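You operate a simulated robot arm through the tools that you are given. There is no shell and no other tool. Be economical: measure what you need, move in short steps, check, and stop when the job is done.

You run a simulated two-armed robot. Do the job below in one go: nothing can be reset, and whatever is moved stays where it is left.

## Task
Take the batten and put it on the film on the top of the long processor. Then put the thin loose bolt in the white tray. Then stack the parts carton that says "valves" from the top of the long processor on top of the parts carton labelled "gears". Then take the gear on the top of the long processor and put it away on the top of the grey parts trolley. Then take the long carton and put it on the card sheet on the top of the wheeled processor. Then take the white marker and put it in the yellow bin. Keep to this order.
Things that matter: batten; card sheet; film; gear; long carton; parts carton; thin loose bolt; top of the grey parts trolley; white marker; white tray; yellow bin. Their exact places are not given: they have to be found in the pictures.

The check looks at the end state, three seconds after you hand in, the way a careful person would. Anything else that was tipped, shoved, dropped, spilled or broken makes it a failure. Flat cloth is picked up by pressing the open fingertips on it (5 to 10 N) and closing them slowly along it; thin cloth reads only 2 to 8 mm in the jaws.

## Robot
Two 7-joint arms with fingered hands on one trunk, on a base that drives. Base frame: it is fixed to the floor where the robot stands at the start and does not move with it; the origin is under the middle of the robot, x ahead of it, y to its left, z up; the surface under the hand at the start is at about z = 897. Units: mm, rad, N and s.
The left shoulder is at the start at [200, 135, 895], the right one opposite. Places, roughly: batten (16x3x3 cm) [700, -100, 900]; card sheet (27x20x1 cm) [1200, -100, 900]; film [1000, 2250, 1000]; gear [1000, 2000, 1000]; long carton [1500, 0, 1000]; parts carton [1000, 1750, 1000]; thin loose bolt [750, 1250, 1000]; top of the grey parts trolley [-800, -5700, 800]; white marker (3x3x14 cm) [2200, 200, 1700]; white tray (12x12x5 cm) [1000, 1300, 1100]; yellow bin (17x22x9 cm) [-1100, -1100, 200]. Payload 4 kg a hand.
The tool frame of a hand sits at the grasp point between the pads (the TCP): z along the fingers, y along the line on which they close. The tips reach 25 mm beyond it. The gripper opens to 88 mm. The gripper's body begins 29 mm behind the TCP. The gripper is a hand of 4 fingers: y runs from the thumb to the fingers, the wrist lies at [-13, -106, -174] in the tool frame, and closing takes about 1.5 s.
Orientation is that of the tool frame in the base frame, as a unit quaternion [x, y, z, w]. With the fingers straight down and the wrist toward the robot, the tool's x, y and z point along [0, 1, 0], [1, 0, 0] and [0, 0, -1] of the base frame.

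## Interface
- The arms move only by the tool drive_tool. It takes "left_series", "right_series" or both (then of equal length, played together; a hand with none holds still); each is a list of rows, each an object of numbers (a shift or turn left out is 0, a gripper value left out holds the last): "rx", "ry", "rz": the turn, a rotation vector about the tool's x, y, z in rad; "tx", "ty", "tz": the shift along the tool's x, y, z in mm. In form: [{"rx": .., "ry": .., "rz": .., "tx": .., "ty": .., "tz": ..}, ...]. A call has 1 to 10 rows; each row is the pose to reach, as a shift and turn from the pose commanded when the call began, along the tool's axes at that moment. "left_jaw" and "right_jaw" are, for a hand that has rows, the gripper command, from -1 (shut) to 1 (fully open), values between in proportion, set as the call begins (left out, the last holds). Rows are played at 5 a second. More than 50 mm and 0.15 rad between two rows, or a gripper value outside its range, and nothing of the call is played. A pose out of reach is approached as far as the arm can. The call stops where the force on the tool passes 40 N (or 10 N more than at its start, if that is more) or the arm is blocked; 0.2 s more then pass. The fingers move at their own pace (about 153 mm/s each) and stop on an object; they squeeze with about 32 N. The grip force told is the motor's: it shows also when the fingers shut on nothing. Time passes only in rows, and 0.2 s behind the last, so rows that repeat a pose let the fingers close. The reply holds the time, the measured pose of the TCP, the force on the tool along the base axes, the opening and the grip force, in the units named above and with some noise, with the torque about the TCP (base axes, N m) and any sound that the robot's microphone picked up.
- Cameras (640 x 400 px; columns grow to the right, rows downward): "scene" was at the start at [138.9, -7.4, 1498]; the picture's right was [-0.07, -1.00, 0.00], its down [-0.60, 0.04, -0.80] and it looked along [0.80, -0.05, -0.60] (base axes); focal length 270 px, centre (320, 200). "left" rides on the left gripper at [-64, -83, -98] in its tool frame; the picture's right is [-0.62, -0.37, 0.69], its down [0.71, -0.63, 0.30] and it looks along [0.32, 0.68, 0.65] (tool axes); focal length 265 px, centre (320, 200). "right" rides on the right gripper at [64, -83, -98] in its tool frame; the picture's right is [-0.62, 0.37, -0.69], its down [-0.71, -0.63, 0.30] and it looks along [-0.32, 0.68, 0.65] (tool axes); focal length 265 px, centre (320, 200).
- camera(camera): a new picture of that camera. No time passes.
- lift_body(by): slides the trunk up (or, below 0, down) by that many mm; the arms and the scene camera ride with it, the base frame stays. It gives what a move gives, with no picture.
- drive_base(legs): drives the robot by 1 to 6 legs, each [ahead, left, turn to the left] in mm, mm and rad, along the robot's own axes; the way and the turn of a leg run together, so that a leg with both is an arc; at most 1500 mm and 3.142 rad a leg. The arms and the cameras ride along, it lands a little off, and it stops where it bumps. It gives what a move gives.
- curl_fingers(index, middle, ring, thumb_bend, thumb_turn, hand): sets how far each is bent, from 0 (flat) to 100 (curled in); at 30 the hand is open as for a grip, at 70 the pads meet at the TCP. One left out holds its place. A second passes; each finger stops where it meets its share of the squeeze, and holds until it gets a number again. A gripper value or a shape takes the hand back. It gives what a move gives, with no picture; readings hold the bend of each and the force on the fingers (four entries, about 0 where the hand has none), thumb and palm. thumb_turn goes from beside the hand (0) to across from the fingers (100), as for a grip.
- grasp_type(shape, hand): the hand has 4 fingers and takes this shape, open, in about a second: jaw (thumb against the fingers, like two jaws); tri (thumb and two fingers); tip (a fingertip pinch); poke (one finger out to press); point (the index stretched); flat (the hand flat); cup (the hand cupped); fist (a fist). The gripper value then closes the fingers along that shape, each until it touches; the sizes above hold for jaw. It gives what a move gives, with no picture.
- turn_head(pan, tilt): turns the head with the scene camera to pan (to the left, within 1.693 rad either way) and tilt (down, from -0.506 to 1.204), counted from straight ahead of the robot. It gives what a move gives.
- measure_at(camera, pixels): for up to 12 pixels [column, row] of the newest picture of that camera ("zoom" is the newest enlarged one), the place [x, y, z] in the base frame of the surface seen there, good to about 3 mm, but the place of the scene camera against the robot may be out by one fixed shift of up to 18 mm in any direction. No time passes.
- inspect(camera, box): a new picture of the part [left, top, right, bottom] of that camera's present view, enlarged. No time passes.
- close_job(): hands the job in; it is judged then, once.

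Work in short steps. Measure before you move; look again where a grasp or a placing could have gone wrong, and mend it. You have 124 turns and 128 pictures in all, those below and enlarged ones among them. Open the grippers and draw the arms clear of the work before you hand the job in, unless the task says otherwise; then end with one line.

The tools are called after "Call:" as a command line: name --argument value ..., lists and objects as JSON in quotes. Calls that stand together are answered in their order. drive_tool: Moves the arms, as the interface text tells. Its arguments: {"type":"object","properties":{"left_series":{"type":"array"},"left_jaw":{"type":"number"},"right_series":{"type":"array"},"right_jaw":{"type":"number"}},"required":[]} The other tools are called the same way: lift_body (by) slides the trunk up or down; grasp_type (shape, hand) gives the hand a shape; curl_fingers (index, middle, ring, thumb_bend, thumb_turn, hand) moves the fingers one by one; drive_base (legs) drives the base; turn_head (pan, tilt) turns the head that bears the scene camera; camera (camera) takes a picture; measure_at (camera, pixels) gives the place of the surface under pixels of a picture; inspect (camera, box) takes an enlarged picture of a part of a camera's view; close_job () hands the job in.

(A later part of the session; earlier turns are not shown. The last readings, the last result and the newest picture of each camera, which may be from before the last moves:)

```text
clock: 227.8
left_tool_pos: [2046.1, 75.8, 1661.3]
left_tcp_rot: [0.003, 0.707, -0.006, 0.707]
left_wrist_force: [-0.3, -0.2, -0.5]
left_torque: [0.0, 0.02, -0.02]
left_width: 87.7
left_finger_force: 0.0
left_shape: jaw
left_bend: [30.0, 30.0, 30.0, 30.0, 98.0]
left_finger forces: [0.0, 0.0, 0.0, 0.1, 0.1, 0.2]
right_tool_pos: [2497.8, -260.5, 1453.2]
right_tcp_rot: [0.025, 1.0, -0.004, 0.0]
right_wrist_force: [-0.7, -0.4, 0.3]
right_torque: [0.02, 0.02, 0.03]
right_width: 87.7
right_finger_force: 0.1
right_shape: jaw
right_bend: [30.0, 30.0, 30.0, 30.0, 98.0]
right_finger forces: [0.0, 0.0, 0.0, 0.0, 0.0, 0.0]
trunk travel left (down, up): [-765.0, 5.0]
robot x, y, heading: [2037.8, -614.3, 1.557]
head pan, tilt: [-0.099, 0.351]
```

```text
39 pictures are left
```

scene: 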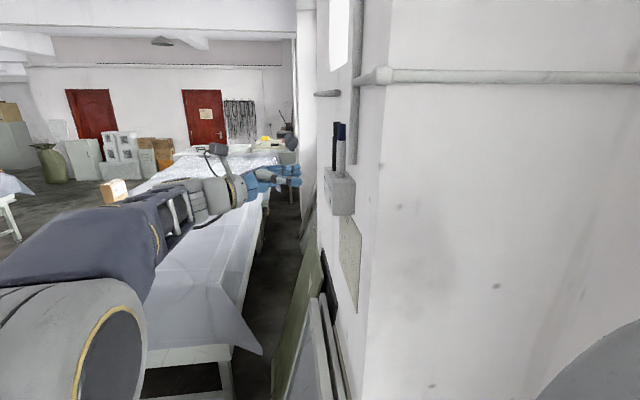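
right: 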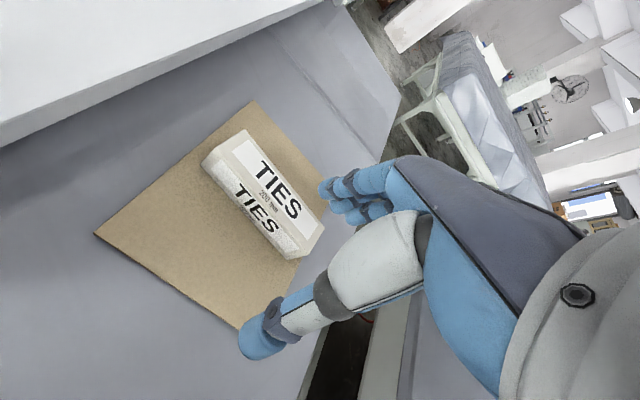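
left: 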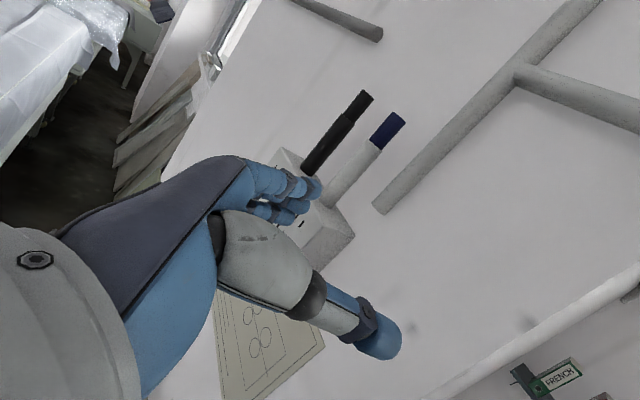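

I measure the marker, the holder and the nearby wall pipe with the left camera.

Call:
measure_at --camera "left" --pixels '[[388, 130], [402, 115], [370, 155], [345, 185], [352, 103], [325, 150], [378, 207], [420, 170], [480, 110], [330, 225], [285, 155], [365, 40]]'

Call:
measure_at --camera "scene" --pixels '[[342, 130], [340, 165], [334, 140], [357, 140], [342, 200], [325, 350], [290, 330], [335, 270], [225, 390], [310, 390], [352, 200], [375, 150]]'

```text
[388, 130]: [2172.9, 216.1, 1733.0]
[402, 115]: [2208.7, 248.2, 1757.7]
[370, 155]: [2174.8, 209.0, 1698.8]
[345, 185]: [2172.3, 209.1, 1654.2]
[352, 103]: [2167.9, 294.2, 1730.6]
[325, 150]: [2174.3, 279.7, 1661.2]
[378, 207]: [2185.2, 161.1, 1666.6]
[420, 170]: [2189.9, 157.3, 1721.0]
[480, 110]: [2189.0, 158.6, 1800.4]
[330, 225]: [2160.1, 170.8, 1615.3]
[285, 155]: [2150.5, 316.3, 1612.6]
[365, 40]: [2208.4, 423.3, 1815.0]
```

```text
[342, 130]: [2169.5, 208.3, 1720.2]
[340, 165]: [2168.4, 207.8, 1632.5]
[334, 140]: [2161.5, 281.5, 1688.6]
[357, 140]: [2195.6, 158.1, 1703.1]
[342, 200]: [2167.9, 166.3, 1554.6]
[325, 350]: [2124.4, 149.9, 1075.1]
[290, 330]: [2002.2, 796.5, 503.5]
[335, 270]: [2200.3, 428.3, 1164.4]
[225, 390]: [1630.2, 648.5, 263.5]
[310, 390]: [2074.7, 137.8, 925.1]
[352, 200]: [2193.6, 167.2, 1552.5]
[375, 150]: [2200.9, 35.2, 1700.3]
```

The marker's centre is at about (2178,219), a pipe ends at z≈1660 near y≈168, and the holder's top is at 1614. I'll use a partial opening (~60 mm) at z≈1652; I drive forward 135 mm first.

Call:
drive_base --legs '[[138, 0, 0.01]]'

Call:
drive_tool --left_series '[{}, {}, {}, {}]' --left_jaw 0.36

Call:
camera --camera "left"

```text
clock: 229.1
left_tool_pos: [2040.7, 214.8, 1661.7]
left_tcp_rot: [0.0, 0.707, -0.002, 0.707]
left_wrist_force: [-0.3, -1.0, 0.2]
left_torque: [0.03, 0.04, 0.01]
left_width: 87.9
left_finger_force: 0.1
left_shape: jaw
left_bend: [30.0, 30.0, 30.0, 30.0, 98.0]
left_finger forces: [0.1, 0.0, 0.1, 0.1, 0.0, 0.0]
right_tool_pos: [2495.4, -117.1, 1452.3]
right_tcp_rot: [0.02, 1.0, -0.003, -0.001]
right_wrist_force: [-0.2, -0.4, 0.4]
right_torque: [0.0, 0.03, 0.01]
right_width: 87.8
right_finger_force: 0.1
right_shape: jaw
right_bend: [30.0, 30.0, 30.0, 30.0, 98.0]
right_finger forces: [0.0, 0.0, 0.0, 0.1, 0.1, 0.0]
trunk travel left (down, up): [-765.0, 5.0]
robot x, y, heading: [2041.3, -472.4, 1.571]
head pan, tilt: [-0.099, 0.351]
```

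```text
clock: 230.1
left_tool_pos: [2041.1, 214.5, 1660.1]
left_tcp_rot: [0.0, 0.707, -0.003, 0.708]
left_wrist_force: [-0.1, -0.2, -0.3]
left_torque: [-0.02, -0.03, 0.02]
left_width: 60.0
left_finger_force: 0.1
left_shape: jaw
left_bend: [28.0, 38.0, 34.0, 59.0, 99.0]
left_finger forces: [0.0, 0.1, 0.0, 0.0, 0.0, 0.0]
right_tool_pos: [2495.0, -116.8, 1453.6]
right_tcp_rot: [0.02, 1.0, -0.003, 0.0]
right_wrist_force: [0.2, -0.1, 0.6]
right_torque: [0.0, 0.03, -0.03]
right_width: 87.6
right_finger_force: 0.0
right_shape: jaw
right_bend: [30.0, 30.0, 30.0, 30.0, 98.0]
right_finger forces: [0.1, 0.0, 0.0, 0.1, 0.1, 0.0]
trunk travel left (down, up): [-765.0, 5.0]
robot x, y, heading: [2038.7, -472.1, 1.568]
head pan, tilt: [-0.099, 0.351]
```

```text
38 pictures are left
```

left: 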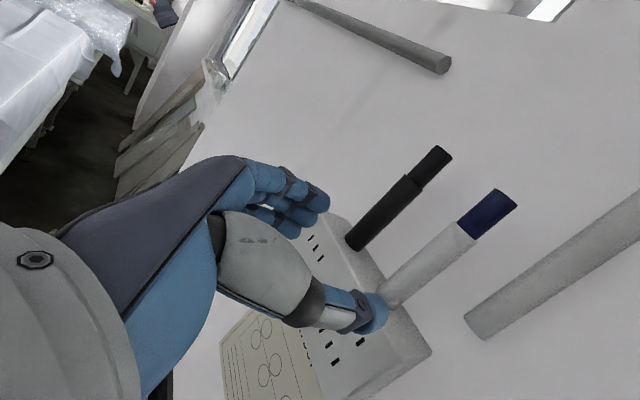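

I re-measure the marker, black marker, holder and pipe from here.

Call:
measure_at --camera "left" --pixels '[[440, 250], [410, 280], [425, 255], [440, 270], [490, 215], [385, 215], [400, 225], [475, 325], [395, 320], [350, 240], [430, 350], [500, 310]]'

Call:
inspect --camera "scene" --box '[240, 90, 400, 230]'

```text
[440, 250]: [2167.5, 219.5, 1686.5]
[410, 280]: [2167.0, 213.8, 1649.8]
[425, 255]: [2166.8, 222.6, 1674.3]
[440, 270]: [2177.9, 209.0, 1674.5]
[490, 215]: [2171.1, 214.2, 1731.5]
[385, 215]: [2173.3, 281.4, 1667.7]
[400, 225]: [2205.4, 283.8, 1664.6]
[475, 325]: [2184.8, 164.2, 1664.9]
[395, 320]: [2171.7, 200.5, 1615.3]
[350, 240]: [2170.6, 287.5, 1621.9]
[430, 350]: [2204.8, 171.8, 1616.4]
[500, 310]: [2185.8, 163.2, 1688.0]
```

```text
2.86 times, centred on (320, 160) of scene
```

zoom: 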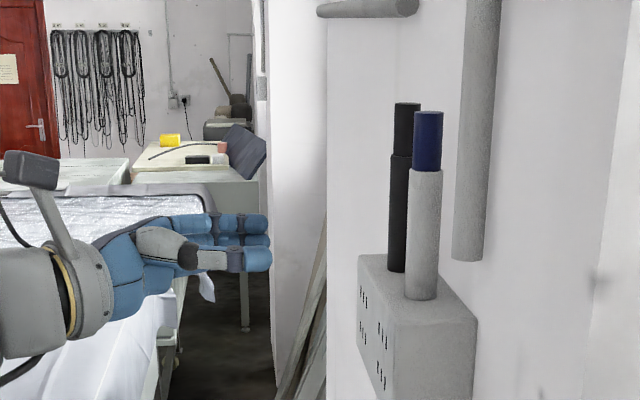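

The marker's centre is (2178,220), radius ≈11. I advance along +x to TCP (2160,220,1650) in small steps.

Call:
drive_tool --left_series '[{"tx": 10, "ty": 5.5, "tz": 20}, {"tx": 10, "ty": 5.5, "tz": 45}, {"tx": 10, "ty": 5.5, "tz": 70}, {"tx": 10, "ty": 5.5, "tz": 90}]'

Call:
camera --camera "left"

Call:
inspect --camera "scene" --box '[260, 90, 420, 230]'

```text
clock: 231.1
left_tool_pos: [2131.0, 220.6, 1649.9]
left_tcp_rot: [0.0, 0.707, -0.003, 0.707]
left_wrist_force: [-0.1, 1.0, 0.5]
left_torque: [-0.02, 0.0, -0.03]
left_width: 60.3
left_finger_force: 0.1
left_shape: jaw
left_bend: [28.0, 38.0, 34.0, 59.0, 99.0]
left_finger forces: [0.1, 0.0, 0.1, 0.1, 0.1, 0.1]
right_tool_pos: [2494.2, -116.6, 1452.4]
right_tcp_rot: [0.02, 1.0, -0.002, 0.0]
right_wrist_force: [0.1, -0.1, 0.4]
right_torque: [-0.05, 0.02, -0.02]
right_width: 87.7
right_finger_force: 0.0
right_shape: jaw
right_bend: [30.0, 30.0, 30.0, 30.0, 98.0]
right_finger forces: [0.0, 0.0, 0.0, 0.0, 0.0, 0.0]
trunk travel left (down, up): [-765.0, 5.0]
robot x, y, heading: [2041.3, -475.0, 1.571]
head pan, tilt: [-0.099, 0.351]
```

```text
36 pictures are left
```

left: 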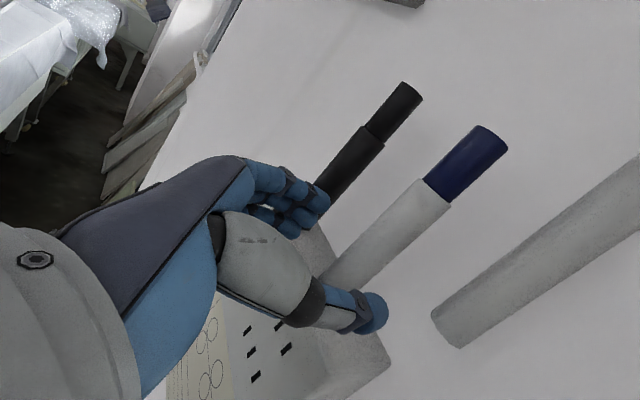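

```text
2.86 times, centred on (340, 160) of scene
```

zoom: 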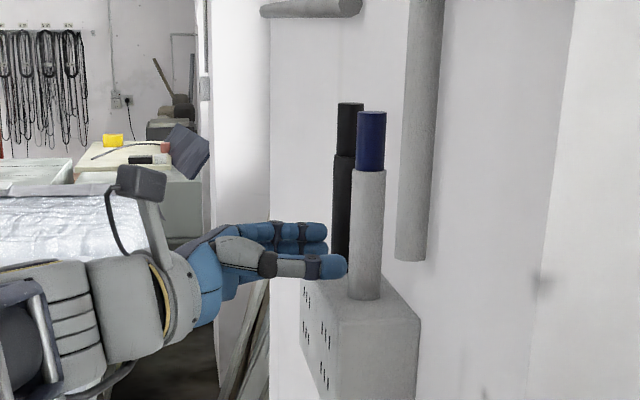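

The marker lines up between thumb (372,312) and fingers (312,205), and the thumb is below the pipe's end. I advance the last 30 mm.

Call:
drive_tool --left_series '[{"tz": 10}, {"tz": 20}, {"tz": 30}]'

Call:
camera --camera "left"

```text
clock: 231.9
left_tool_pos: [2160.9, 221.0, 1650.7]
left_tcp_rot: [0.0, 0.707, -0.002, 0.707]
left_wrist_force: [0.5, 0.1, 0.9]
left_torque: [-0.04, 0.02, 0.02]
left_width: 60.1
left_finger_force: 0.0
left_shape: jaw
left_bend: [28.0, 38.0, 34.0, 59.0, 99.0]
left_finger forces: [0.0, 0.1, 0.0, 0.0, 0.0, 0.0]
right_tool_pos: [2494.7, -115.8, 1453.1]
right_tcp_rot: [0.02, 1.0, -0.003, 0.0]
right_wrist_force: [0.3, 0.4, 0.0]
right_torque: [0.0, 0.0, 0.02]
right_width: 87.6
right_finger_force: 0.0
right_shape: jaw
right_bend: [30.0, 30.0, 30.0, 30.0, 98.0]
right_finger forces: [0.0, 0.0, 0.1, 0.0, 0.0, 0.0]
trunk travel left (down, up): [-765.0, 5.0]
robot x, y, heading: [2040.0, -472.7, 1.571]
head pan, tilt: [-0.099, 0.351]
```

```text
34 pictures are left
```

left: 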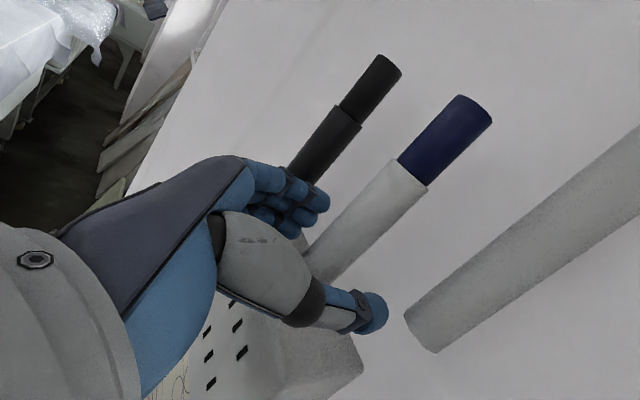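

No contact, and the marker is between the digits. I close.

Call:
drive_tool --left_series '[{}, {}, {}, {}, {}, {}, {}]' --left_jaw -1

Call:
camera --camera "left"

```text
clock: 233.5
left_tool_pos: [2160.8, 221.1, 1650.5]
left_tcp_rot: [-0.001, 0.707, -0.002, 0.708]
left_wrist_force: [-0.9, -0.6, -0.2]
left_torque: [0.02, -0.01, -0.03]
left_width: 19.2
left_finger_force: 32.1
left_shape: jaw
left_bend: [73.0, 59.0, 61.0, 76.0, 99.0]
left_finger forces: [17.9, 7.4, 3.6, 0.1, 28.5, 0.0]
right_tool_pos: [2495.5, -116.2, 1452.9]
right_tcp_rot: [0.02, 1.0, -0.003, 0.0]
right_wrist_force: [0.1, -1.0, 0.4]
right_torque: [-0.01, 0.01, 0.0]
right_width: 87.4
right_finger_force: 0.0
right_shape: jaw
right_bend: [30.0, 30.0, 30.0, 30.0, 98.0]
right_finger forces: [0.0, 0.1, 0.0, 0.0, 0.1, 0.1]
trunk travel left (down, up): [-765.0, 5.0]
robot x, y, heading: [2036.2, -471.3, 1.571]
head pan, tilt: [-0.099, 0.351]
```

```text
33 pictures are left
```

left: 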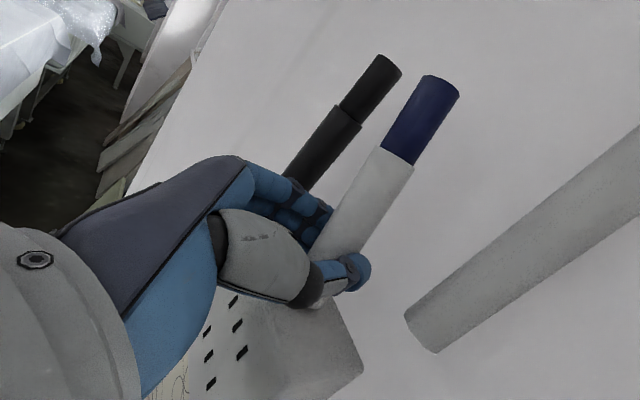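

Gripped at 19 mm. I draw it straight up in small steps.

Call:
drive_tool --left_series '[{"tx": -8}, {"tx": -18}, {"tx": -30}, {"tx": -45}, {"tx": -60}]'

Call:
camera --camera "left"

Call:
inspect --camera "scene" --box '[260, 70, 420, 230]'

```text
clock: 234.7
left_tool_pos: [2159.3, 221.6, 1709.2]
left_tcp_rot: [0.0, 0.707, -0.003, 0.707]
left_wrist_force: [0.4, -0.2, -1.0]
left_torque: [0.01, 0.01, -0.04]
left_width: 19.2
left_finger_force: 32.0
left_shape: jaw
left_bend: [73.0, 59.0, 61.0, 76.0, 99.0]
left_finger forces: [18.0, 7.3, 3.6, 0.0, 28.5, 0.1]
right_tool_pos: [2495.4, -116.7, 1453.2]
right_tcp_rot: [0.021, 1.0, -0.003, 0.0]
right_wrist_force: [-0.9, 0.3, -0.8]
right_torque: [0.0, 0.02, 0.02]
right_width: 87.7
right_finger_force: 0.0
right_shape: jaw
right_bend: [30.0, 30.0, 30.0, 30.0, 98.0]
right_finger forces: [0.0, 0.0, 0.1, 0.0, 0.0, 0.1]
trunk travel left (down, up): [-765.0, 5.0]
robot x, y, heading: [2034.2, -475.1, 1.565]
head pan, tilt: [-0.099, 0.351]
```

```text
32 pictures are left
```

left: 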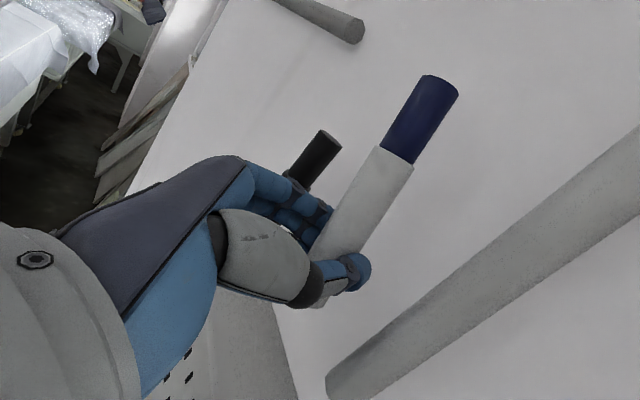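

```text
2.50 times, centred on (340, 150) of scene
```

zoom: 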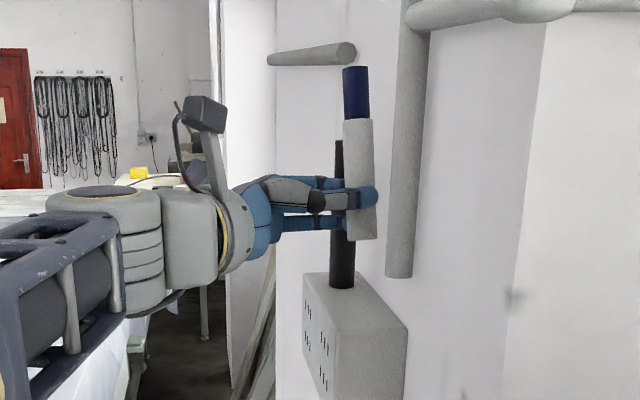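

The marker is clear of the holder and the black one is undisturbed. I withdraw along −x, then back the base away.

Call:
drive_tool --left_series '[{"tx": -62, "tz": -25}, {"tx": -62, "tz": -60}, {"tx": -60, "tz": -95}, {"tx": -50, "tz": -125}]'

```text
refused: row 1 steps farther than a row can; nothing moved
```

The shift is counted from the present pose, so I correct the rows.

Call:
drive_tool --left_series '[{"tz": -25}, {"tz": -60}, {"tz": -95}, {"tz": -125}]'

Call:
drive_base --legs '[[-1100, 0, 0]]'

Call:
camera --camera "left"

```text
clock: 235.7
left_tool_pos: [2035.6, 221.5, 1709.0]
left_tcp_rot: [0.001, 0.707, -0.003, 0.707]
left_wrist_force: [0.6, 0.8, 0.0]
left_torque: [0.0, 0.0, 0.01]
left_width: 19.1
left_finger_force: 31.7
left_shape: jaw
left_bend: [73.0, 59.0, 62.0, 76.0, 99.0]
left_finger forces: [18.0, 7.3, 3.5, 0.1, 28.5, 0.1]
right_tool_pos: [2494.7, -116.7, 1453.2]
right_tcp_rot: [0.02, 1.0, -0.002, -0.001]
right_wrist_force: [-0.6, -0.6, -0.1]
right_torque: [-0.02, 0.01, 0.01]
right_width: 87.9
right_finger_force: 0.1
right_shape: jaw
right_bend: [30.0, 30.0, 30.0, 30.0, 98.0]
right_finger forces: [0.0, 0.0, 0.0, 0.0, 0.0, 0.0]
trunk travel left (down, up): [-765.0, 5.0]
robot x, y, heading: [2039.1, -473.4, 1.564]
head pan, tilt: [-0.099, 0.351]
```

```text
clock: 241.3
left_tool_pos: [2033.1, -880.7, 1710.0]
left_tcp_rot: [0.002, 0.706, -0.004, 0.708]
left_wrist_force: [-0.4, -0.3, 0.5]
left_torque: [0.0, 0.0, -0.01]
left_width: 18.9
left_finger_force: 32.0
left_shape: jaw
left_bend: [73.0, 59.0, 62.0, 76.0, 99.0]
left_finger forces: [18.0, 7.3, 3.4, 0.1, 28.5, 0.0]
right_tool_pos: [2489.8, -1221.4, 1453.8]
right_tcp_rot: [0.024, 1.0, -0.003, -0.001]
right_wrist_force: [-0.5, 0.4, 0.3]
right_torque: [-0.03, 0.0, 0.0]
right_width: 87.6
right_finger_force: 0.0
right_shape: jaw
right_bend: [30.0, 30.0, 30.0, 30.0, 98.0]
right_finger forces: [0.0, 0.0, 0.0, 0.0, 0.0, 0.0]
trunk travel left (down, up): [-765.0, 5.0]
robot x, y, heading: [2030.3, -1575.8, 1.564]
head pan, tilt: [-0.099, 0.351]
```

```text
30 pictures are left
```

left: 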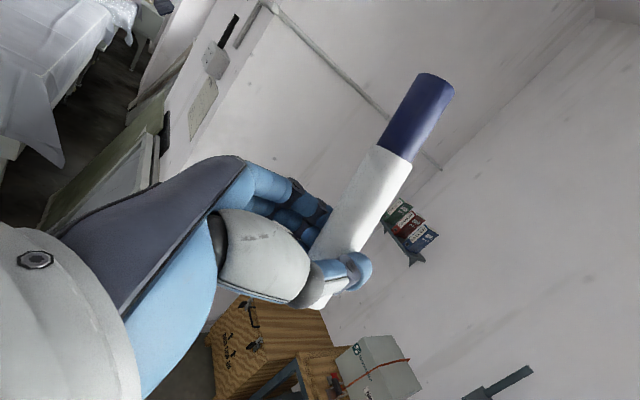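

The marker is firmly held. I roll the left hand back to fingers-down (marker horizontal), then turn and drive over to the white processor holding the yellow bin.

Call:
drive_tool --left_series '[{"ry": 0.15, "tx": 10, "ty": -5, "tz": -10}, {"ry": 0.3, "tx": 20, "ty": -10, "tz": -20}, {"ry": 0.45, "tx": 35, "ty": -15, "tz": -30}, {"ry": 0.6, "tx": 50, "ty": -20, "tz": -40}, {"ry": 0.75, "tx": 65, "ty": -30, "tz": -50}, {"ry": 0.9, "tx": 80, "ty": -40, "tz": -60}, {"ry": 1.05, "tx": 95, "ty": -50, "tz": -70}, {"ry": 1.2, "tx": 115, "ty": -60, "tz": -80}, {"ry": 1.35, "tx": 135, "ty": -70, "tz": -90}, {"ry": 1.5, "tx": 150, "ty": -75, "tz": -95}]'

Call:
drive_base --legs '[[0, 0, 1.577], [1500, 0, 0], [600, 0, 0]]'

Call:
turn_head --pan -0.3 --tilt 0.7

Call:
camera --camera "scene"

```text
clock: 243.5
left_tool_pos: [1937.3, -955.8, 1561.7]
left_tcp_rot: [0.004, 0.999, -0.001, 0.034]
left_wrist_force: [-0.8, 0.1, -0.2]
left_torque: [0.0, -0.02, 0.0]
left_width: 19.2
left_finger_force: 32.4
left_shape: jaw
left_bend: [73.0, 59.0, 63.0, 76.0, 99.0]
left_finger forces: [18.3, 7.1, 3.6, 0.1, 28.5, 0.0]
right_tool_pos: [2490.7, -1221.4, 1452.9]
right_tcp_rot: [0.024, 1.0, -0.003, 0.001]
right_wrist_force: [-0.2, 0.1, -1.0]
right_torque: [0.0, 0.02, 0.0]
right_width: 87.8
right_finger_force: 0.1
right_shape: jaw
right_bend: [30.0, 30.0, 30.0, 30.0, 98.0]
right_finger forces: [0.0, 0.0, 0.1, 0.1, 0.1, 0.0]
trunk travel left (down, up): [-765.0, 5.0]
robot x, y, heading: [2031.3, -1578.1, 1.562]
head pan, tilt: [-0.099, 0.351]
```

```text
clock: 257.6
left_tool_pos: [-666.9, -1601.7, 1560.9]
left_tcp_rot: [-0.696, 0.717, 0.024, 0.027]
left_wrist_force: [0.4, -0.6, -0.3]
left_torque: [-0.01, 0.01, 0.03]
left_width: 18.6
left_finger_force: 31.2
left_shape: jaw
left_bend: [73.0, 60.0, 63.0, 76.0, 98.0]
left_finger forces: [18.4, 6.9, 3.6, 0.0, 28.5, 0.0]
right_tool_pos: [-391.3, -1052.1, 1451.9]
right_tcp_rot: [-0.684, 0.729, -0.001, 0.001]
right_wrist_force: [-0.6, -0.1, 0.4]
right_torque: [0.01, -0.01, -0.01]
right_width: 87.9
right_finger_force: 0.0
right_shape: jaw
right_bend: [30.0, 30.0, 30.0, 30.0, 98.0]
right_finger forces: [0.0, 0.0, 0.0, 0.1, 0.0, 0.0]
trunk travel left (down, up): [-765.0, 5.0]
robot x, y, heading: [-44.6, -1518.4, 3.12]
head pan, tilt: [-0.099, 0.351]
```

```text
clock: 258.5
left_tool_pos: [-666.4, -1602.6, 1560.3]
left_tcp_rot: [-0.697, 0.717, 0.025, 0.027]
left_wrist_force: [0.0, 0.4, -1.1]
left_torque: [0.01, -0.02, 0.01]
left_width: 18.7
left_finger_force: 31.6
left_shape: jaw
left_bend: [73.0, 60.0, 63.0, 76.0, 98.0]
left_finger forces: [18.4, 6.9, 3.7, 0.0, 28.4, 0.0]
right_tool_pos: [-392.6, -1052.9, 1452.7]
right_tcp_rot: [-0.684, 0.729, -0.001, 0.001]
right_wrist_force: [-0.6, -0.2, 0.6]
right_torque: [0.0, 0.0, -0.01]
right_width: 87.6
right_finger_force: 0.2
right_shape: jaw
right_bend: [30.0, 30.0, 30.0, 30.0, 98.0]
right_finger forces: [0.0, 0.0, 0.1, 0.0, 0.1, 0.0]
trunk travel left (down, up): [-765.0, 5.0]
robot x, y, heading: [-44.6, -1517.2, 3.116]
head pan, tilt: [-0.3, 0.7]
```

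```text
29 pictures are left
```

scene: 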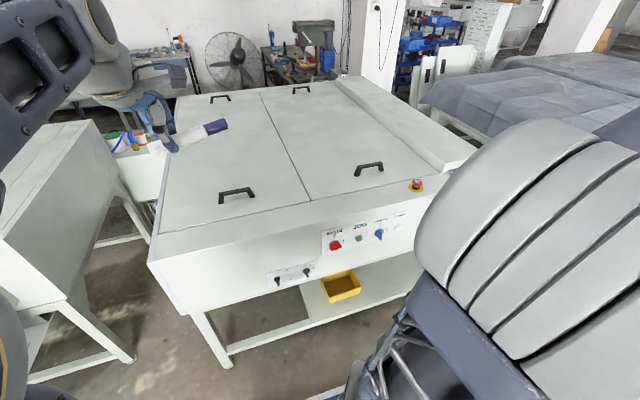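

The yellow bin is at (340,287) on the lower shelf at the front. I zoom and measure it and the body's lower edge.

Call:
inspect --camera "scene" --box '[260, 220, 420, 340]'

Call:
measure_at --camera "zoom" --pixels '[[275, 340], [400, 290], [270, 320], [395, 272], [330, 305], [380, 250], [240, 260], [240, 225], [200, 250], [150, 350], [350, 200], [330, 350]]'

```text
3.33 times, centred on (340, 280) of scene
```

zoom: 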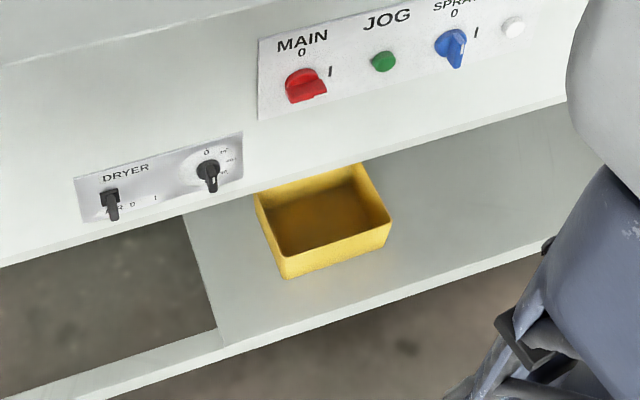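

```text
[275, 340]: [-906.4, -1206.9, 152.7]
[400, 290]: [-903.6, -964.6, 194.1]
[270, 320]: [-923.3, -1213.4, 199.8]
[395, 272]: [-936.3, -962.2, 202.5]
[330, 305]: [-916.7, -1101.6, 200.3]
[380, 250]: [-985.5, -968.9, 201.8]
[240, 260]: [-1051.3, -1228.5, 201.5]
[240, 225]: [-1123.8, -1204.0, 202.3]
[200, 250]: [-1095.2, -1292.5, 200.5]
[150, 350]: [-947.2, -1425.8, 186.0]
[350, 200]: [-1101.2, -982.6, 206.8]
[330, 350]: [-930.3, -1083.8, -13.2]
```

I measure the bin's rim corners and floor, plus the lower edge of the body.

Call:
measure_at --camera "zoom" --pixels '[[284, 258], [388, 222], [258, 195], [362, 166], [320, 215], [340, 260], [300, 240], [375, 195], [250, 185], [400, 140], [330, 262], [500, 115]]'

```text
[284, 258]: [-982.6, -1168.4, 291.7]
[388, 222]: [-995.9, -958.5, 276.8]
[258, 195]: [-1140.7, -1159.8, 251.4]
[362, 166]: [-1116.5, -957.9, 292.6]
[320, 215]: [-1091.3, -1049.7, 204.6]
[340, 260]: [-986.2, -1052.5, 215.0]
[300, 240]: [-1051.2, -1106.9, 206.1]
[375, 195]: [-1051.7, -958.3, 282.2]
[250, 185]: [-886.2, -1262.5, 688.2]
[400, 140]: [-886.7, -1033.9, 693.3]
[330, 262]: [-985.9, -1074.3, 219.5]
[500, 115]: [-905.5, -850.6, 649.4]
```

The bin spans x −1140…−975, y −1167…−954, rim ≈304, under the body's lower edge at ≈690. I position the robot at about (−120,−910), lower the trunk fully, and will reach in with the left hand pitched forward.

Call:
drive_base --legs '[[60, -607, 0.022]]'

Call:
lift_body --by -740

Call:
turn_head --pan 0.0 --tilt 0.4

Call:
camera --camera "scene"

```text
clock: 261.9
left_tool_pos: [-716.0, -1007.6, 1560.9]
left_tcp_rot: [-0.706, 0.707, 0.024, 0.026]
left_wrist_force: [-0.3, 0.3, -1.1]
left_torque: [-0.03, -0.03, 0.06]
left_width: 18.8
left_finger_force: 32.0
left_shape: jaw
left_bend: [73.0, 60.0, 63.0, 76.0, 98.0]
left_finger forces: [18.4, 6.9, 3.6, 0.0, 28.3, 0.0]
right_tool_pos: [-455.1, -450.4, 1452.9]
right_tcp_rot: [-0.694, 0.72, -0.002, 0.002]
right_wrist_force: [-0.6, 1.0, 0.1]
right_torque: [0.01, -0.01, -0.01]
right_width: 87.5
right_finger_force: 0.0
right_shape: jaw
right_bend: [30.0, 30.0, 30.0, 30.0, 98.0]
right_finger forces: [0.1, 0.0, 0.0, 0.1, 0.1, 0.0]
trunk travel left (down, up): [-765.0, 5.0]
robot x, y, heading: [-98.7, -912.7, 3.143]
head pan, tilt: [-0.3, 0.7]
```

```text
refused: -740 is not a number from -400 to 400
```

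```text
clock: 262.7
left_tool_pos: [-717.6, -1006.7, 1559.6]
left_tcp_rot: [-0.706, 0.707, 0.024, 0.026]
left_wrist_force: [1.0, -0.4, -0.5]
left_torque: [0.01, -0.01, -0.01]
left_width: 18.7
left_finger_force: 31.7
left_shape: jaw
left_bend: [73.0, 60.0, 63.0, 76.0, 98.0]
left_finger forces: [18.4, 7.0, 3.6, 0.0, 28.5, 0.0]
right_tool_pos: [-456.6, -452.4, 1451.5]
right_tcp_rot: [-0.694, 0.72, -0.002, 0.002]
right_wrist_force: [-0.5, 0.1, -0.9]
right_torque: [-0.01, -0.01, -0.03]
right_width: 87.8
right_finger_force: 0.0
right_shape: jaw
right_bend: [30.0, 30.0, 30.0, 30.0, 98.0]
right_finger forces: [0.1, 0.1, 0.0, 0.0, 0.0, 0.0]
trunk travel left (down, up): [-765.0, 5.0]
robot x, y, heading: [-95.7, -912.2, 3.143]
head pan, tilt: [0.0, 0.4]
```

```text
27 pictures are left
```

scene: 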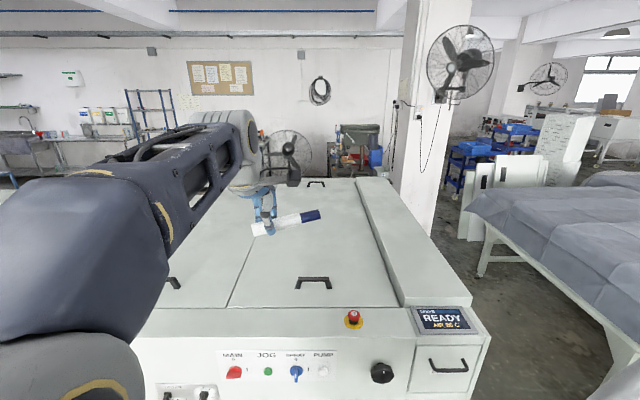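

The lift is limited to 400 a call, so I lower in two calls.

Call:
lift_body --by -400

Call:
lift_body --by -340

Call:
camera --camera "scene"

```text
clock: 266.5
left_tool_pos: [-716.1, -1007.4, 1160.4]
left_tcp_rot: [-0.707, 0.707, 0.024, 0.026]
left_wrist_force: [-0.2, 0.0, 0.6]
left_torque: [0.01, 0.0, -0.01]
left_width: 18.6
left_finger_force: 31.8
left_shape: jaw
left_bend: [73.0, 60.0, 63.0, 76.0, 98.0]
left_finger forces: [18.4, 6.9, 3.6, 0.0, 28.4, 0.1]
right_tool_pos: [-454.5, -451.7, 1052.5]
right_tcp_rot: [-0.693, 0.721, -0.002, 0.002]
right_wrist_force: [-0.7, -0.1, -0.7]
right_torque: [-0.02, 0.04, -0.04]
right_width: 87.7
right_finger_force: 0.0
right_shape: jaw
right_bend: [30.0, 30.0, 30.0, 30.0, 98.0]
right_finger forces: [0.1, 0.0, 0.1, 0.0, 0.1, 0.0]
trunk travel left (down, up): [-365.0, 405.0]
robot x, y, heading: [-97.7, -910.1, 3.143]
head pan, tilt: [0.0, 0.4]
```

```text
clock: 269.9
left_tool_pos: [-716.6, -1006.8, 819.6]
left_tcp_rot: [-0.706, 0.708, 0.025, 0.026]
left_wrist_force: [-0.2, 0.9, -1.0]
left_torque: [-0.02, 0.01, -0.03]
left_width: 19.0
left_finger_force: 31.7
left_shape: jaw
left_bend: [73.0, 60.0, 63.0, 76.0, 98.0]
left_finger forces: [18.5, 6.9, 3.6, 0.0, 28.4, 0.1]
right_tool_pos: [-454.9, -450.7, 712.9]
right_tcp_rot: [-0.694, 0.72, -0.002, 0.002]
right_wrist_force: [-0.4, -0.1, 0.3]
right_torque: [-0.02, 0.02, -0.02]
right_width: 87.7
right_finger_force: 0.1
right_shape: jaw
right_bend: [30.0, 30.0, 30.0, 30.0, 98.0]
right_finger forces: [0.0, 0.1, 0.1, 0.0, 0.0, 0.1]
trunk travel left (down, up): [-25.0, 745.0]
robot x, y, heading: [-94.8, -908.7, 3.143]
head pan, tilt: [0.0, 0.4]
```

```text
26 pictures are left
```

scene: 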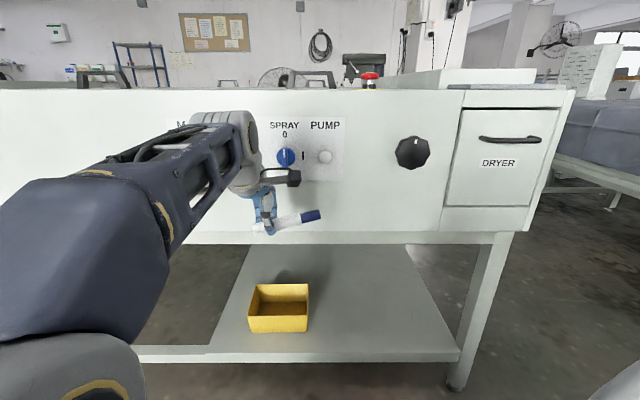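

A clear view: bin rim (250,285)–(308,300) in front of the body's lower edge at row ~243. I measure them.

Call:
measure_at --camera "scene" --pixels '[[252, 317], [306, 314], [254, 287], [307, 286], [280, 303], [350, 240], [350, 247], [300, 236], [210, 352], [278, 328], [250, 225], [315, 215]]'

```text
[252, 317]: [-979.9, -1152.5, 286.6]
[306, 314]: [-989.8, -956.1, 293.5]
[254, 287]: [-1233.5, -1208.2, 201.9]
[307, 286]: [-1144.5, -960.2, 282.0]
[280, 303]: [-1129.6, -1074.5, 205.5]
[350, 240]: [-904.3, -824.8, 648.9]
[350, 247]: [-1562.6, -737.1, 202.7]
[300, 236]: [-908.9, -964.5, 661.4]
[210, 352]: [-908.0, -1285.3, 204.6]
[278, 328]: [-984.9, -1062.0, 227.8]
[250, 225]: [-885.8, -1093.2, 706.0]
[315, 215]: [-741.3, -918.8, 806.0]
```

The body's underside is at ≈658, leaving ample room over the rim (≈304). I lower the left hand in front of the opening to (−800,−1082,410), pitching the fingers forward 0.52 rad.

Call:
drive_tool --left_series '[{"rx": -0.052, "ry": 0.007, "tx": 10, "ty": 8, "tz": 40}, {"rx": -0.104, "ry": 0.014, "tx": 21, "ty": 17, "tz": 81}, {"rx": -0.156, "ry": 0.021, "tx": 31, "ty": 25, "tz": 121}, {"rx": -0.208, "ry": 0.028, "tx": 42, "ty": 34, "tz": 162}, {"rx": -0.26, "ry": 0.035, "tx": 52, "ty": 42, "tz": 202}, {"rx": -0.312, "ry": 0.042, "tx": 62, "ty": 50, "tz": 243}, {"rx": -0.364, "ry": 0.049, "tx": 73, "ty": 59, "tz": 283}, {"rx": -0.416, "ry": 0.056, "tx": 83, "ty": 67, "tz": 324}, {"rx": -0.468, "ry": 0.063, "tx": 94, "ty": 76, "tz": 364}, {"rx": -0.52, "ry": 0.07, "tx": 104, "ty": 84, "tz": 405}]'

Call:
camera --camera "scene"

Call:
camera --camera "left"

```text
clock: 272.1
left_tool_pos: [-799.3, -1078.9, 415.9]
left_tcp_rot: [0.693, -0.675, -0.179, 0.177]
left_wrist_force: [-0.2, -0.1, -0.3]
left_torque: [0.0, -0.02, -0.02]
left_width: 18.6
left_finger_force: 32.0
left_shape: jaw
left_bend: [73.0, 60.0, 66.0, 77.0, 97.0]
left_finger forces: [18.8, 6.6, 3.0, 0.0, 28.5, 0.0]
left hand out of reach, approached as far as the arm can: row 5, 6, 10
right_tool_pos: [-455.9, -451.7, 712.4]
right_tcp_rot: [-0.694, 0.72, -0.002, 0.001]
right_wrist_force: [-0.3, -0.6, 0.4]
right_torque: [0.01, -0.01, 0.03]
right_width: 87.9
right_finger_force: 0.0
right_shape: jaw
right_bend: [30.0, 30.0, 30.0, 30.0, 98.0]
right_finger forces: [0.0, 0.0, 0.0, 0.1, 0.1, 0.1]
trunk travel left (down, up): [-25.0, 745.0]
robot x, y, heading: [-96.5, -907.4, -3.141]
head pan, tilt: [0.0, 0.4]
```

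```text
25 pictures are left
```

scene: 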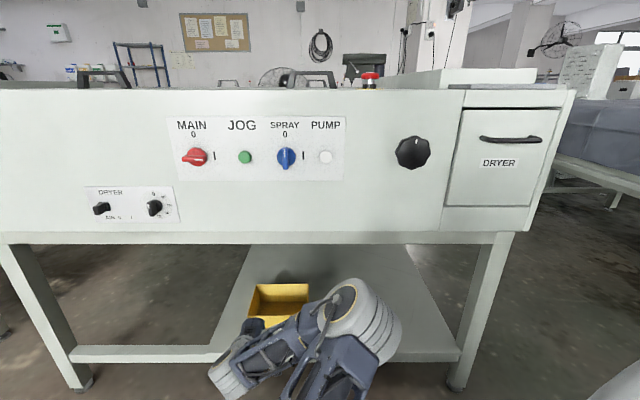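

```text
24 pictures are left
```

left: 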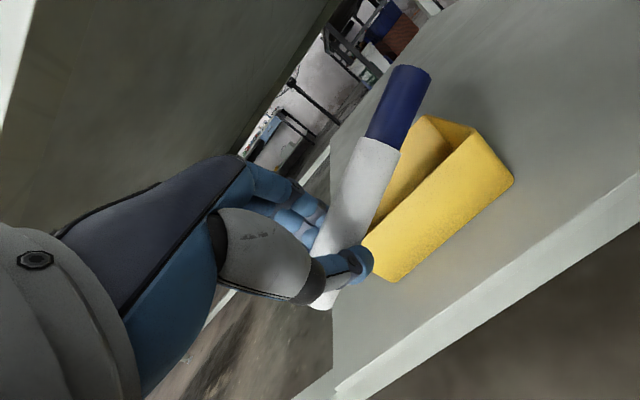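

The hand is in front of the opening and the bin is seen in the left view at (440,190). I measure the bin rim with the left camera and the elbow position with the scene camera.

Call:
measure_at --camera "left" --pixels '[[512, 175], [385, 270], [470, 132], [428, 122], [430, 210], [415, 160], [405, 75], [350, 220], [620, 210], [470, 230]]'

Call:
measure_at --camera "scene" --pixels '[[345, 300], [385, 320], [225, 380], [265, 340], [330, 380], [240, 395]]'

```text
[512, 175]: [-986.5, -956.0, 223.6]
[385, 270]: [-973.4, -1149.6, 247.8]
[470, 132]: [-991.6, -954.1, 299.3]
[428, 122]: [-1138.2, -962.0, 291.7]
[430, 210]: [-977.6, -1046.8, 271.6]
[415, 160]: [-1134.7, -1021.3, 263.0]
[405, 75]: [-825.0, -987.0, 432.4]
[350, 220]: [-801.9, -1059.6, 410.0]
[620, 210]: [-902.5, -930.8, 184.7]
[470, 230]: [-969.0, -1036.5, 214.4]
```

```text
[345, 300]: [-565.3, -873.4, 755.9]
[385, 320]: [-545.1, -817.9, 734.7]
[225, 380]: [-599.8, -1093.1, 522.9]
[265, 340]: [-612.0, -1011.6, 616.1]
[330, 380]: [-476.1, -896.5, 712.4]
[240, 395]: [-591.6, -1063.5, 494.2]
```

The way is clear (elbow well in front, rim ≈300). I move forward 261 mm above the bin.

Call:
drive_tool --left_series '[{"ty": 32, "tz": 18.5}, {"ty": 64, "tz": 37}, {"ty": 97, "tz": 56}, {"ty": 130, "tz": 75}, {"ty": 162, "tz": 93}, {"ty": 194, "tz": 112}, {"ty": 226, "tz": 130.5}]'

Call:
camera --camera "left"

Call:
camera --camera "scene"

```text
clock: 273.7
left_tool_pos: [-1061.7, -1083.5, 411.7]
left_tcp_rot: [0.69, -0.677, -0.181, 0.181]
left_wrist_force: [0.5, 0.5, -0.2]
left_torque: [0.0, -0.02, 0.0]
left_width: 18.6
left_finger_force: 31.9
left_shape: jaw
left_bend: [73.0, 60.0, 66.0, 77.0, 97.0]
left_finger forces: [18.7, 6.5, 3.0, 0.0, 28.3, 0.1]
right_tool_pos: [-454.6, -450.3, 712.4]
right_tcp_rot: [-0.693, 0.721, -0.002, 0.002]
right_wrist_force: [0.0, -0.9, 0.5]
right_torque: [-0.01, 0.02, 0.0]
right_width: 87.7
right_finger_force: 0.1
right_shape: jaw
right_bend: [30.0, 30.0, 30.0, 30.0, 98.0]
right_finger forces: [0.0, 0.0, 0.1, 0.0, 0.0, 0.0]
trunk travel left (down, up): [-25.0, 745.0]
robot x, y, heading: [-94.5, -908.8, 3.138]
head pan, tilt: [0.0, 0.4]
```

```text
23 pictures are left
```

left: 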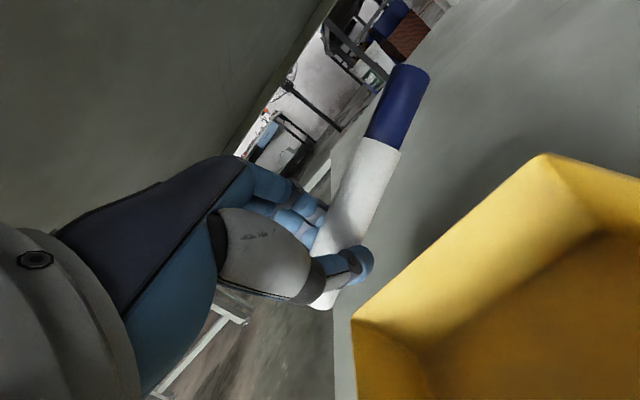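

```text
22 pictures are left
```

scene: 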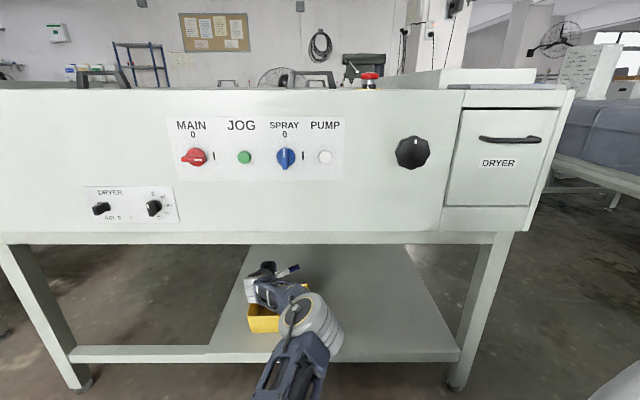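

The marker is over the bin (TCP −1062,−1083; bin x −1140…−980, y −1165…−957). I lower 80 mm.

Call:
drive_tool --left_series '[{"ty": -12, "tz": 21}, {"ty": -25, "tz": 43}, {"ty": -40, "tz": 69}]'

Call:
inspect --camera "scene" --box '[220, 240, 360, 350]'

Call:
camera --camera "left"

```text
clock: 274.5
left_tool_pos: [-1060.4, -1083.4, 332.6]
left_tcp_rot: [0.689, -0.679, -0.181, 0.181]
left_wrist_force: [-0.9, 0.2, -1.0]
left_torque: [0.0, 0.01, 0.03]
left_width: 18.7
left_finger_force: 32.0
left_shape: jaw
left_bend: [73.0, 60.0, 66.0, 77.0, 97.0]
left_finger forces: [18.6, 6.5, 3.0, 0.1, 28.3, 0.0]
right_tool_pos: [-455.3, -451.8, 713.3]
right_tcp_rot: [-0.693, 0.721, -0.002, 0.002]
right_wrist_force: [0.5, -0.1, 0.0]
right_torque: [0.01, -0.02, 0.03]
right_width: 87.6
right_finger_force: 0.1
right_shape: jaw
right_bend: [30.0, 30.0, 30.0, 30.0, 98.0]
right_finger forces: [0.0, 0.0, 0.0, 0.0, 0.0, 0.0]
trunk travel left (down, up): [-25.0, 745.0]
robot x, y, heading: [-97.1, -909.8, 3.144]
head pan, tilt: [0.0, 0.4]
```

```text
3.64 times, centred on (290, 295) of scene
```

zoom: 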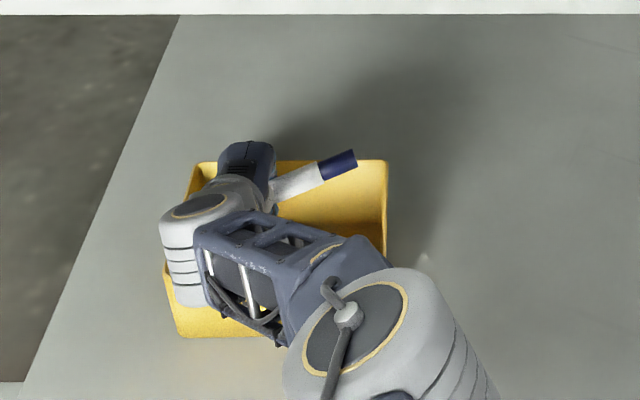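

```text
20 pictures are left
```

left: 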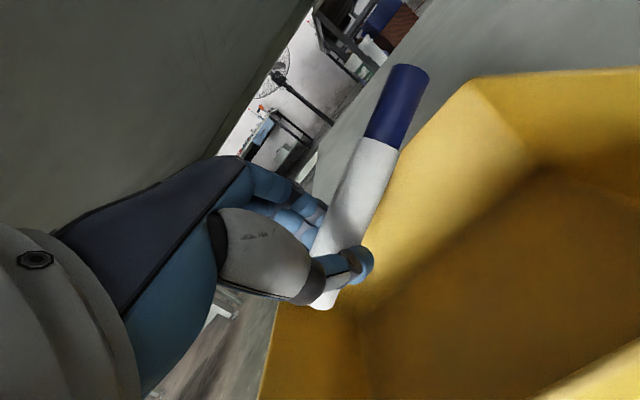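

The marker looks close to the back wall. I measure it against the rim.

Call:
measure_at --camera "left" --pixels '[[410, 80], [385, 125], [365, 180], [328, 295], [465, 92], [560, 75], [380, 280], [300, 330], [450, 300], [545, 170]]'

```text
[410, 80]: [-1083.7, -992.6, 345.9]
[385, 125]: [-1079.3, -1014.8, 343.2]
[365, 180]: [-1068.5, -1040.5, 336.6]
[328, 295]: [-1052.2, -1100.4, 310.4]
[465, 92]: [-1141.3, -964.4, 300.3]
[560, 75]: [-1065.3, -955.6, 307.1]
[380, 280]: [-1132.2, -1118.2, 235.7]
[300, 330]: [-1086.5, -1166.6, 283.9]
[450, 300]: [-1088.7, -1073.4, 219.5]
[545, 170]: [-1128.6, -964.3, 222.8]
```

The marker is well inside (x −1052…−1090, y up to −990). I lower 20 mm more and open partly.

Call:
drive_tool --left_series '[{"ty": -5, "tz": 9}, {"ty": -10, "tz": 17}]'

Call:
drive_tool --left_series '[{}, {}, {}, {}, {}]' --left_jaw 0.3

Call:
camera --camera "left"

```text
clock: 275.1
left_tool_pos: [-1059.6, -1082.7, 313.7]
left_tcp_rot: [0.689, -0.678, -0.18, 0.18]
left_wrist_force: [-0.1, 0.2, -1.0]
left_torque: [-0.04, 0.04, 0.02]
left_width: 18.2
left_finger_force: 32.1
left_shape: jaw
left_bend: [73.0, 60.0, 66.0, 77.0, 97.0]
left_finger forces: [18.6, 6.5, 3.1, 0.1, 28.4, 0.0]
right_tool_pos: [-454.7, -450.9, 711.7]
right_tcp_rot: [-0.694, 0.72, -0.002, 0.003]
right_wrist_force: [0.1, -0.3, 0.0]
right_torque: [0.0, -0.03, -0.01]
right_width: 87.7
right_finger_force: 0.1
right_shape: jaw
right_bend: [30.0, 30.0, 30.0, 30.0, 98.0]
right_finger forces: [0.0, 0.1, 0.0, 0.0, 0.1, 0.1]
trunk travel left (down, up): [-25.0, 745.0]
robot x, y, heading: [-95.1, -908.1, 3.141]
head pan, tilt: [0.0, 0.4]
```

```text
clock: 276.3
left_tool_pos: [-1060.1, -1083.7, 314.2]
left_tcp_rot: [0.69, -0.678, -0.18, 0.18]
left_wrist_force: [0.8, 0.1, -0.7]
left_torque: [0.0, 0.0, 0.02]
left_width: 56.7
left_finger_force: 0.0
left_shape: jaw
left_bend: [28.0, 39.0, 36.0, 62.0, 100.0]
left_finger forces: [0.1, 0.0, 0.1, 0.0, 0.1, 0.0]
right_tool_pos: [-454.8, -451.1, 712.8]
right_tcp_rot: [-0.693, 0.721, -0.002, 0.002]
right_wrist_force: [0.2, 0.5, 0.5]
right_torque: [0.03, 0.01, 0.03]
right_width: 87.9
right_finger_force: 0.1
right_shape: jaw
right_bend: [30.0, 30.0, 30.0, 30.0, 98.0]
right_finger forces: [0.0, 0.0, 0.0, 0.0, 0.0, 0.1]
trunk travel left (down, up): [-25.0, 745.0]
robot x, y, heading: [-98.0, -906.1, 3.142]
head pan, tilt: [0.0, 0.4]
```

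```text
19 pictures are left
```

left: 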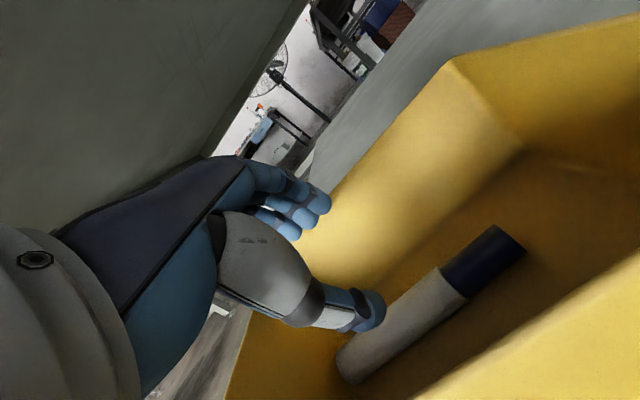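

The marker lies in the bin. I raise straight up 100 mm, then withdraw backwards out of the opening.

Call:
drive_tool --left_series '[{"ty": 15, "tz": -26}, {"ty": 30, "tz": -52}, {"ty": 50, "tz": -87}, {"ty": 18, "tz": -105}, {"ty": -14, "tz": -124}, {"ty": -46, "tz": -142}, {"ty": -78, "tz": -161}, {"ty": -110, "tz": -180}, {"ty": -142, "tz": -198}, {"ty": -176, "tz": -217}]'

Call:
camera --camera "scene"

```text
clock: 278.5
left_tool_pos: [-799.4, -1078.0, 416.0]
left_tcp_rot: [0.689, -0.678, -0.181, 0.18]
left_wrist_force: [-0.2, -0.6, 0.0]
left_torque: [-0.02, 0.01, -0.01]
left_width: 56.9
left_finger_force: 0.0
left_shape: jaw
left_bend: [28.0, 39.0, 35.0, 62.0, 100.0]
left_finger forces: [0.0, 0.0, 0.1, 0.0, 0.1, 0.0]
right_tool_pos: [-455.5, -450.8, 713.1]
right_tcp_rot: [-0.693, 0.721, -0.002, 0.001]
right_wrist_force: [0.1, 0.2, 0.2]
right_torque: [-0.03, -0.02, 0.01]
right_width: 87.5
right_finger_force: 0.1
right_shape: jaw
right_bend: [30.0, 30.0, 30.0, 30.0, 98.0]
right_finger forces: [0.1, 0.0, 0.1, 0.0, 0.0, 0.0]
trunk travel left (down, up): [-25.0, 745.0]
robot x, y, heading: [-94.2, -905.5, 3.141]
head pan, tilt: [0.0, 0.4]
```

```text
18 pictures are left
```

scene: 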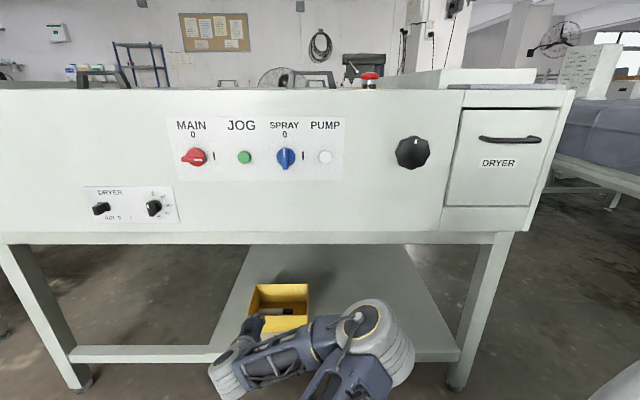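

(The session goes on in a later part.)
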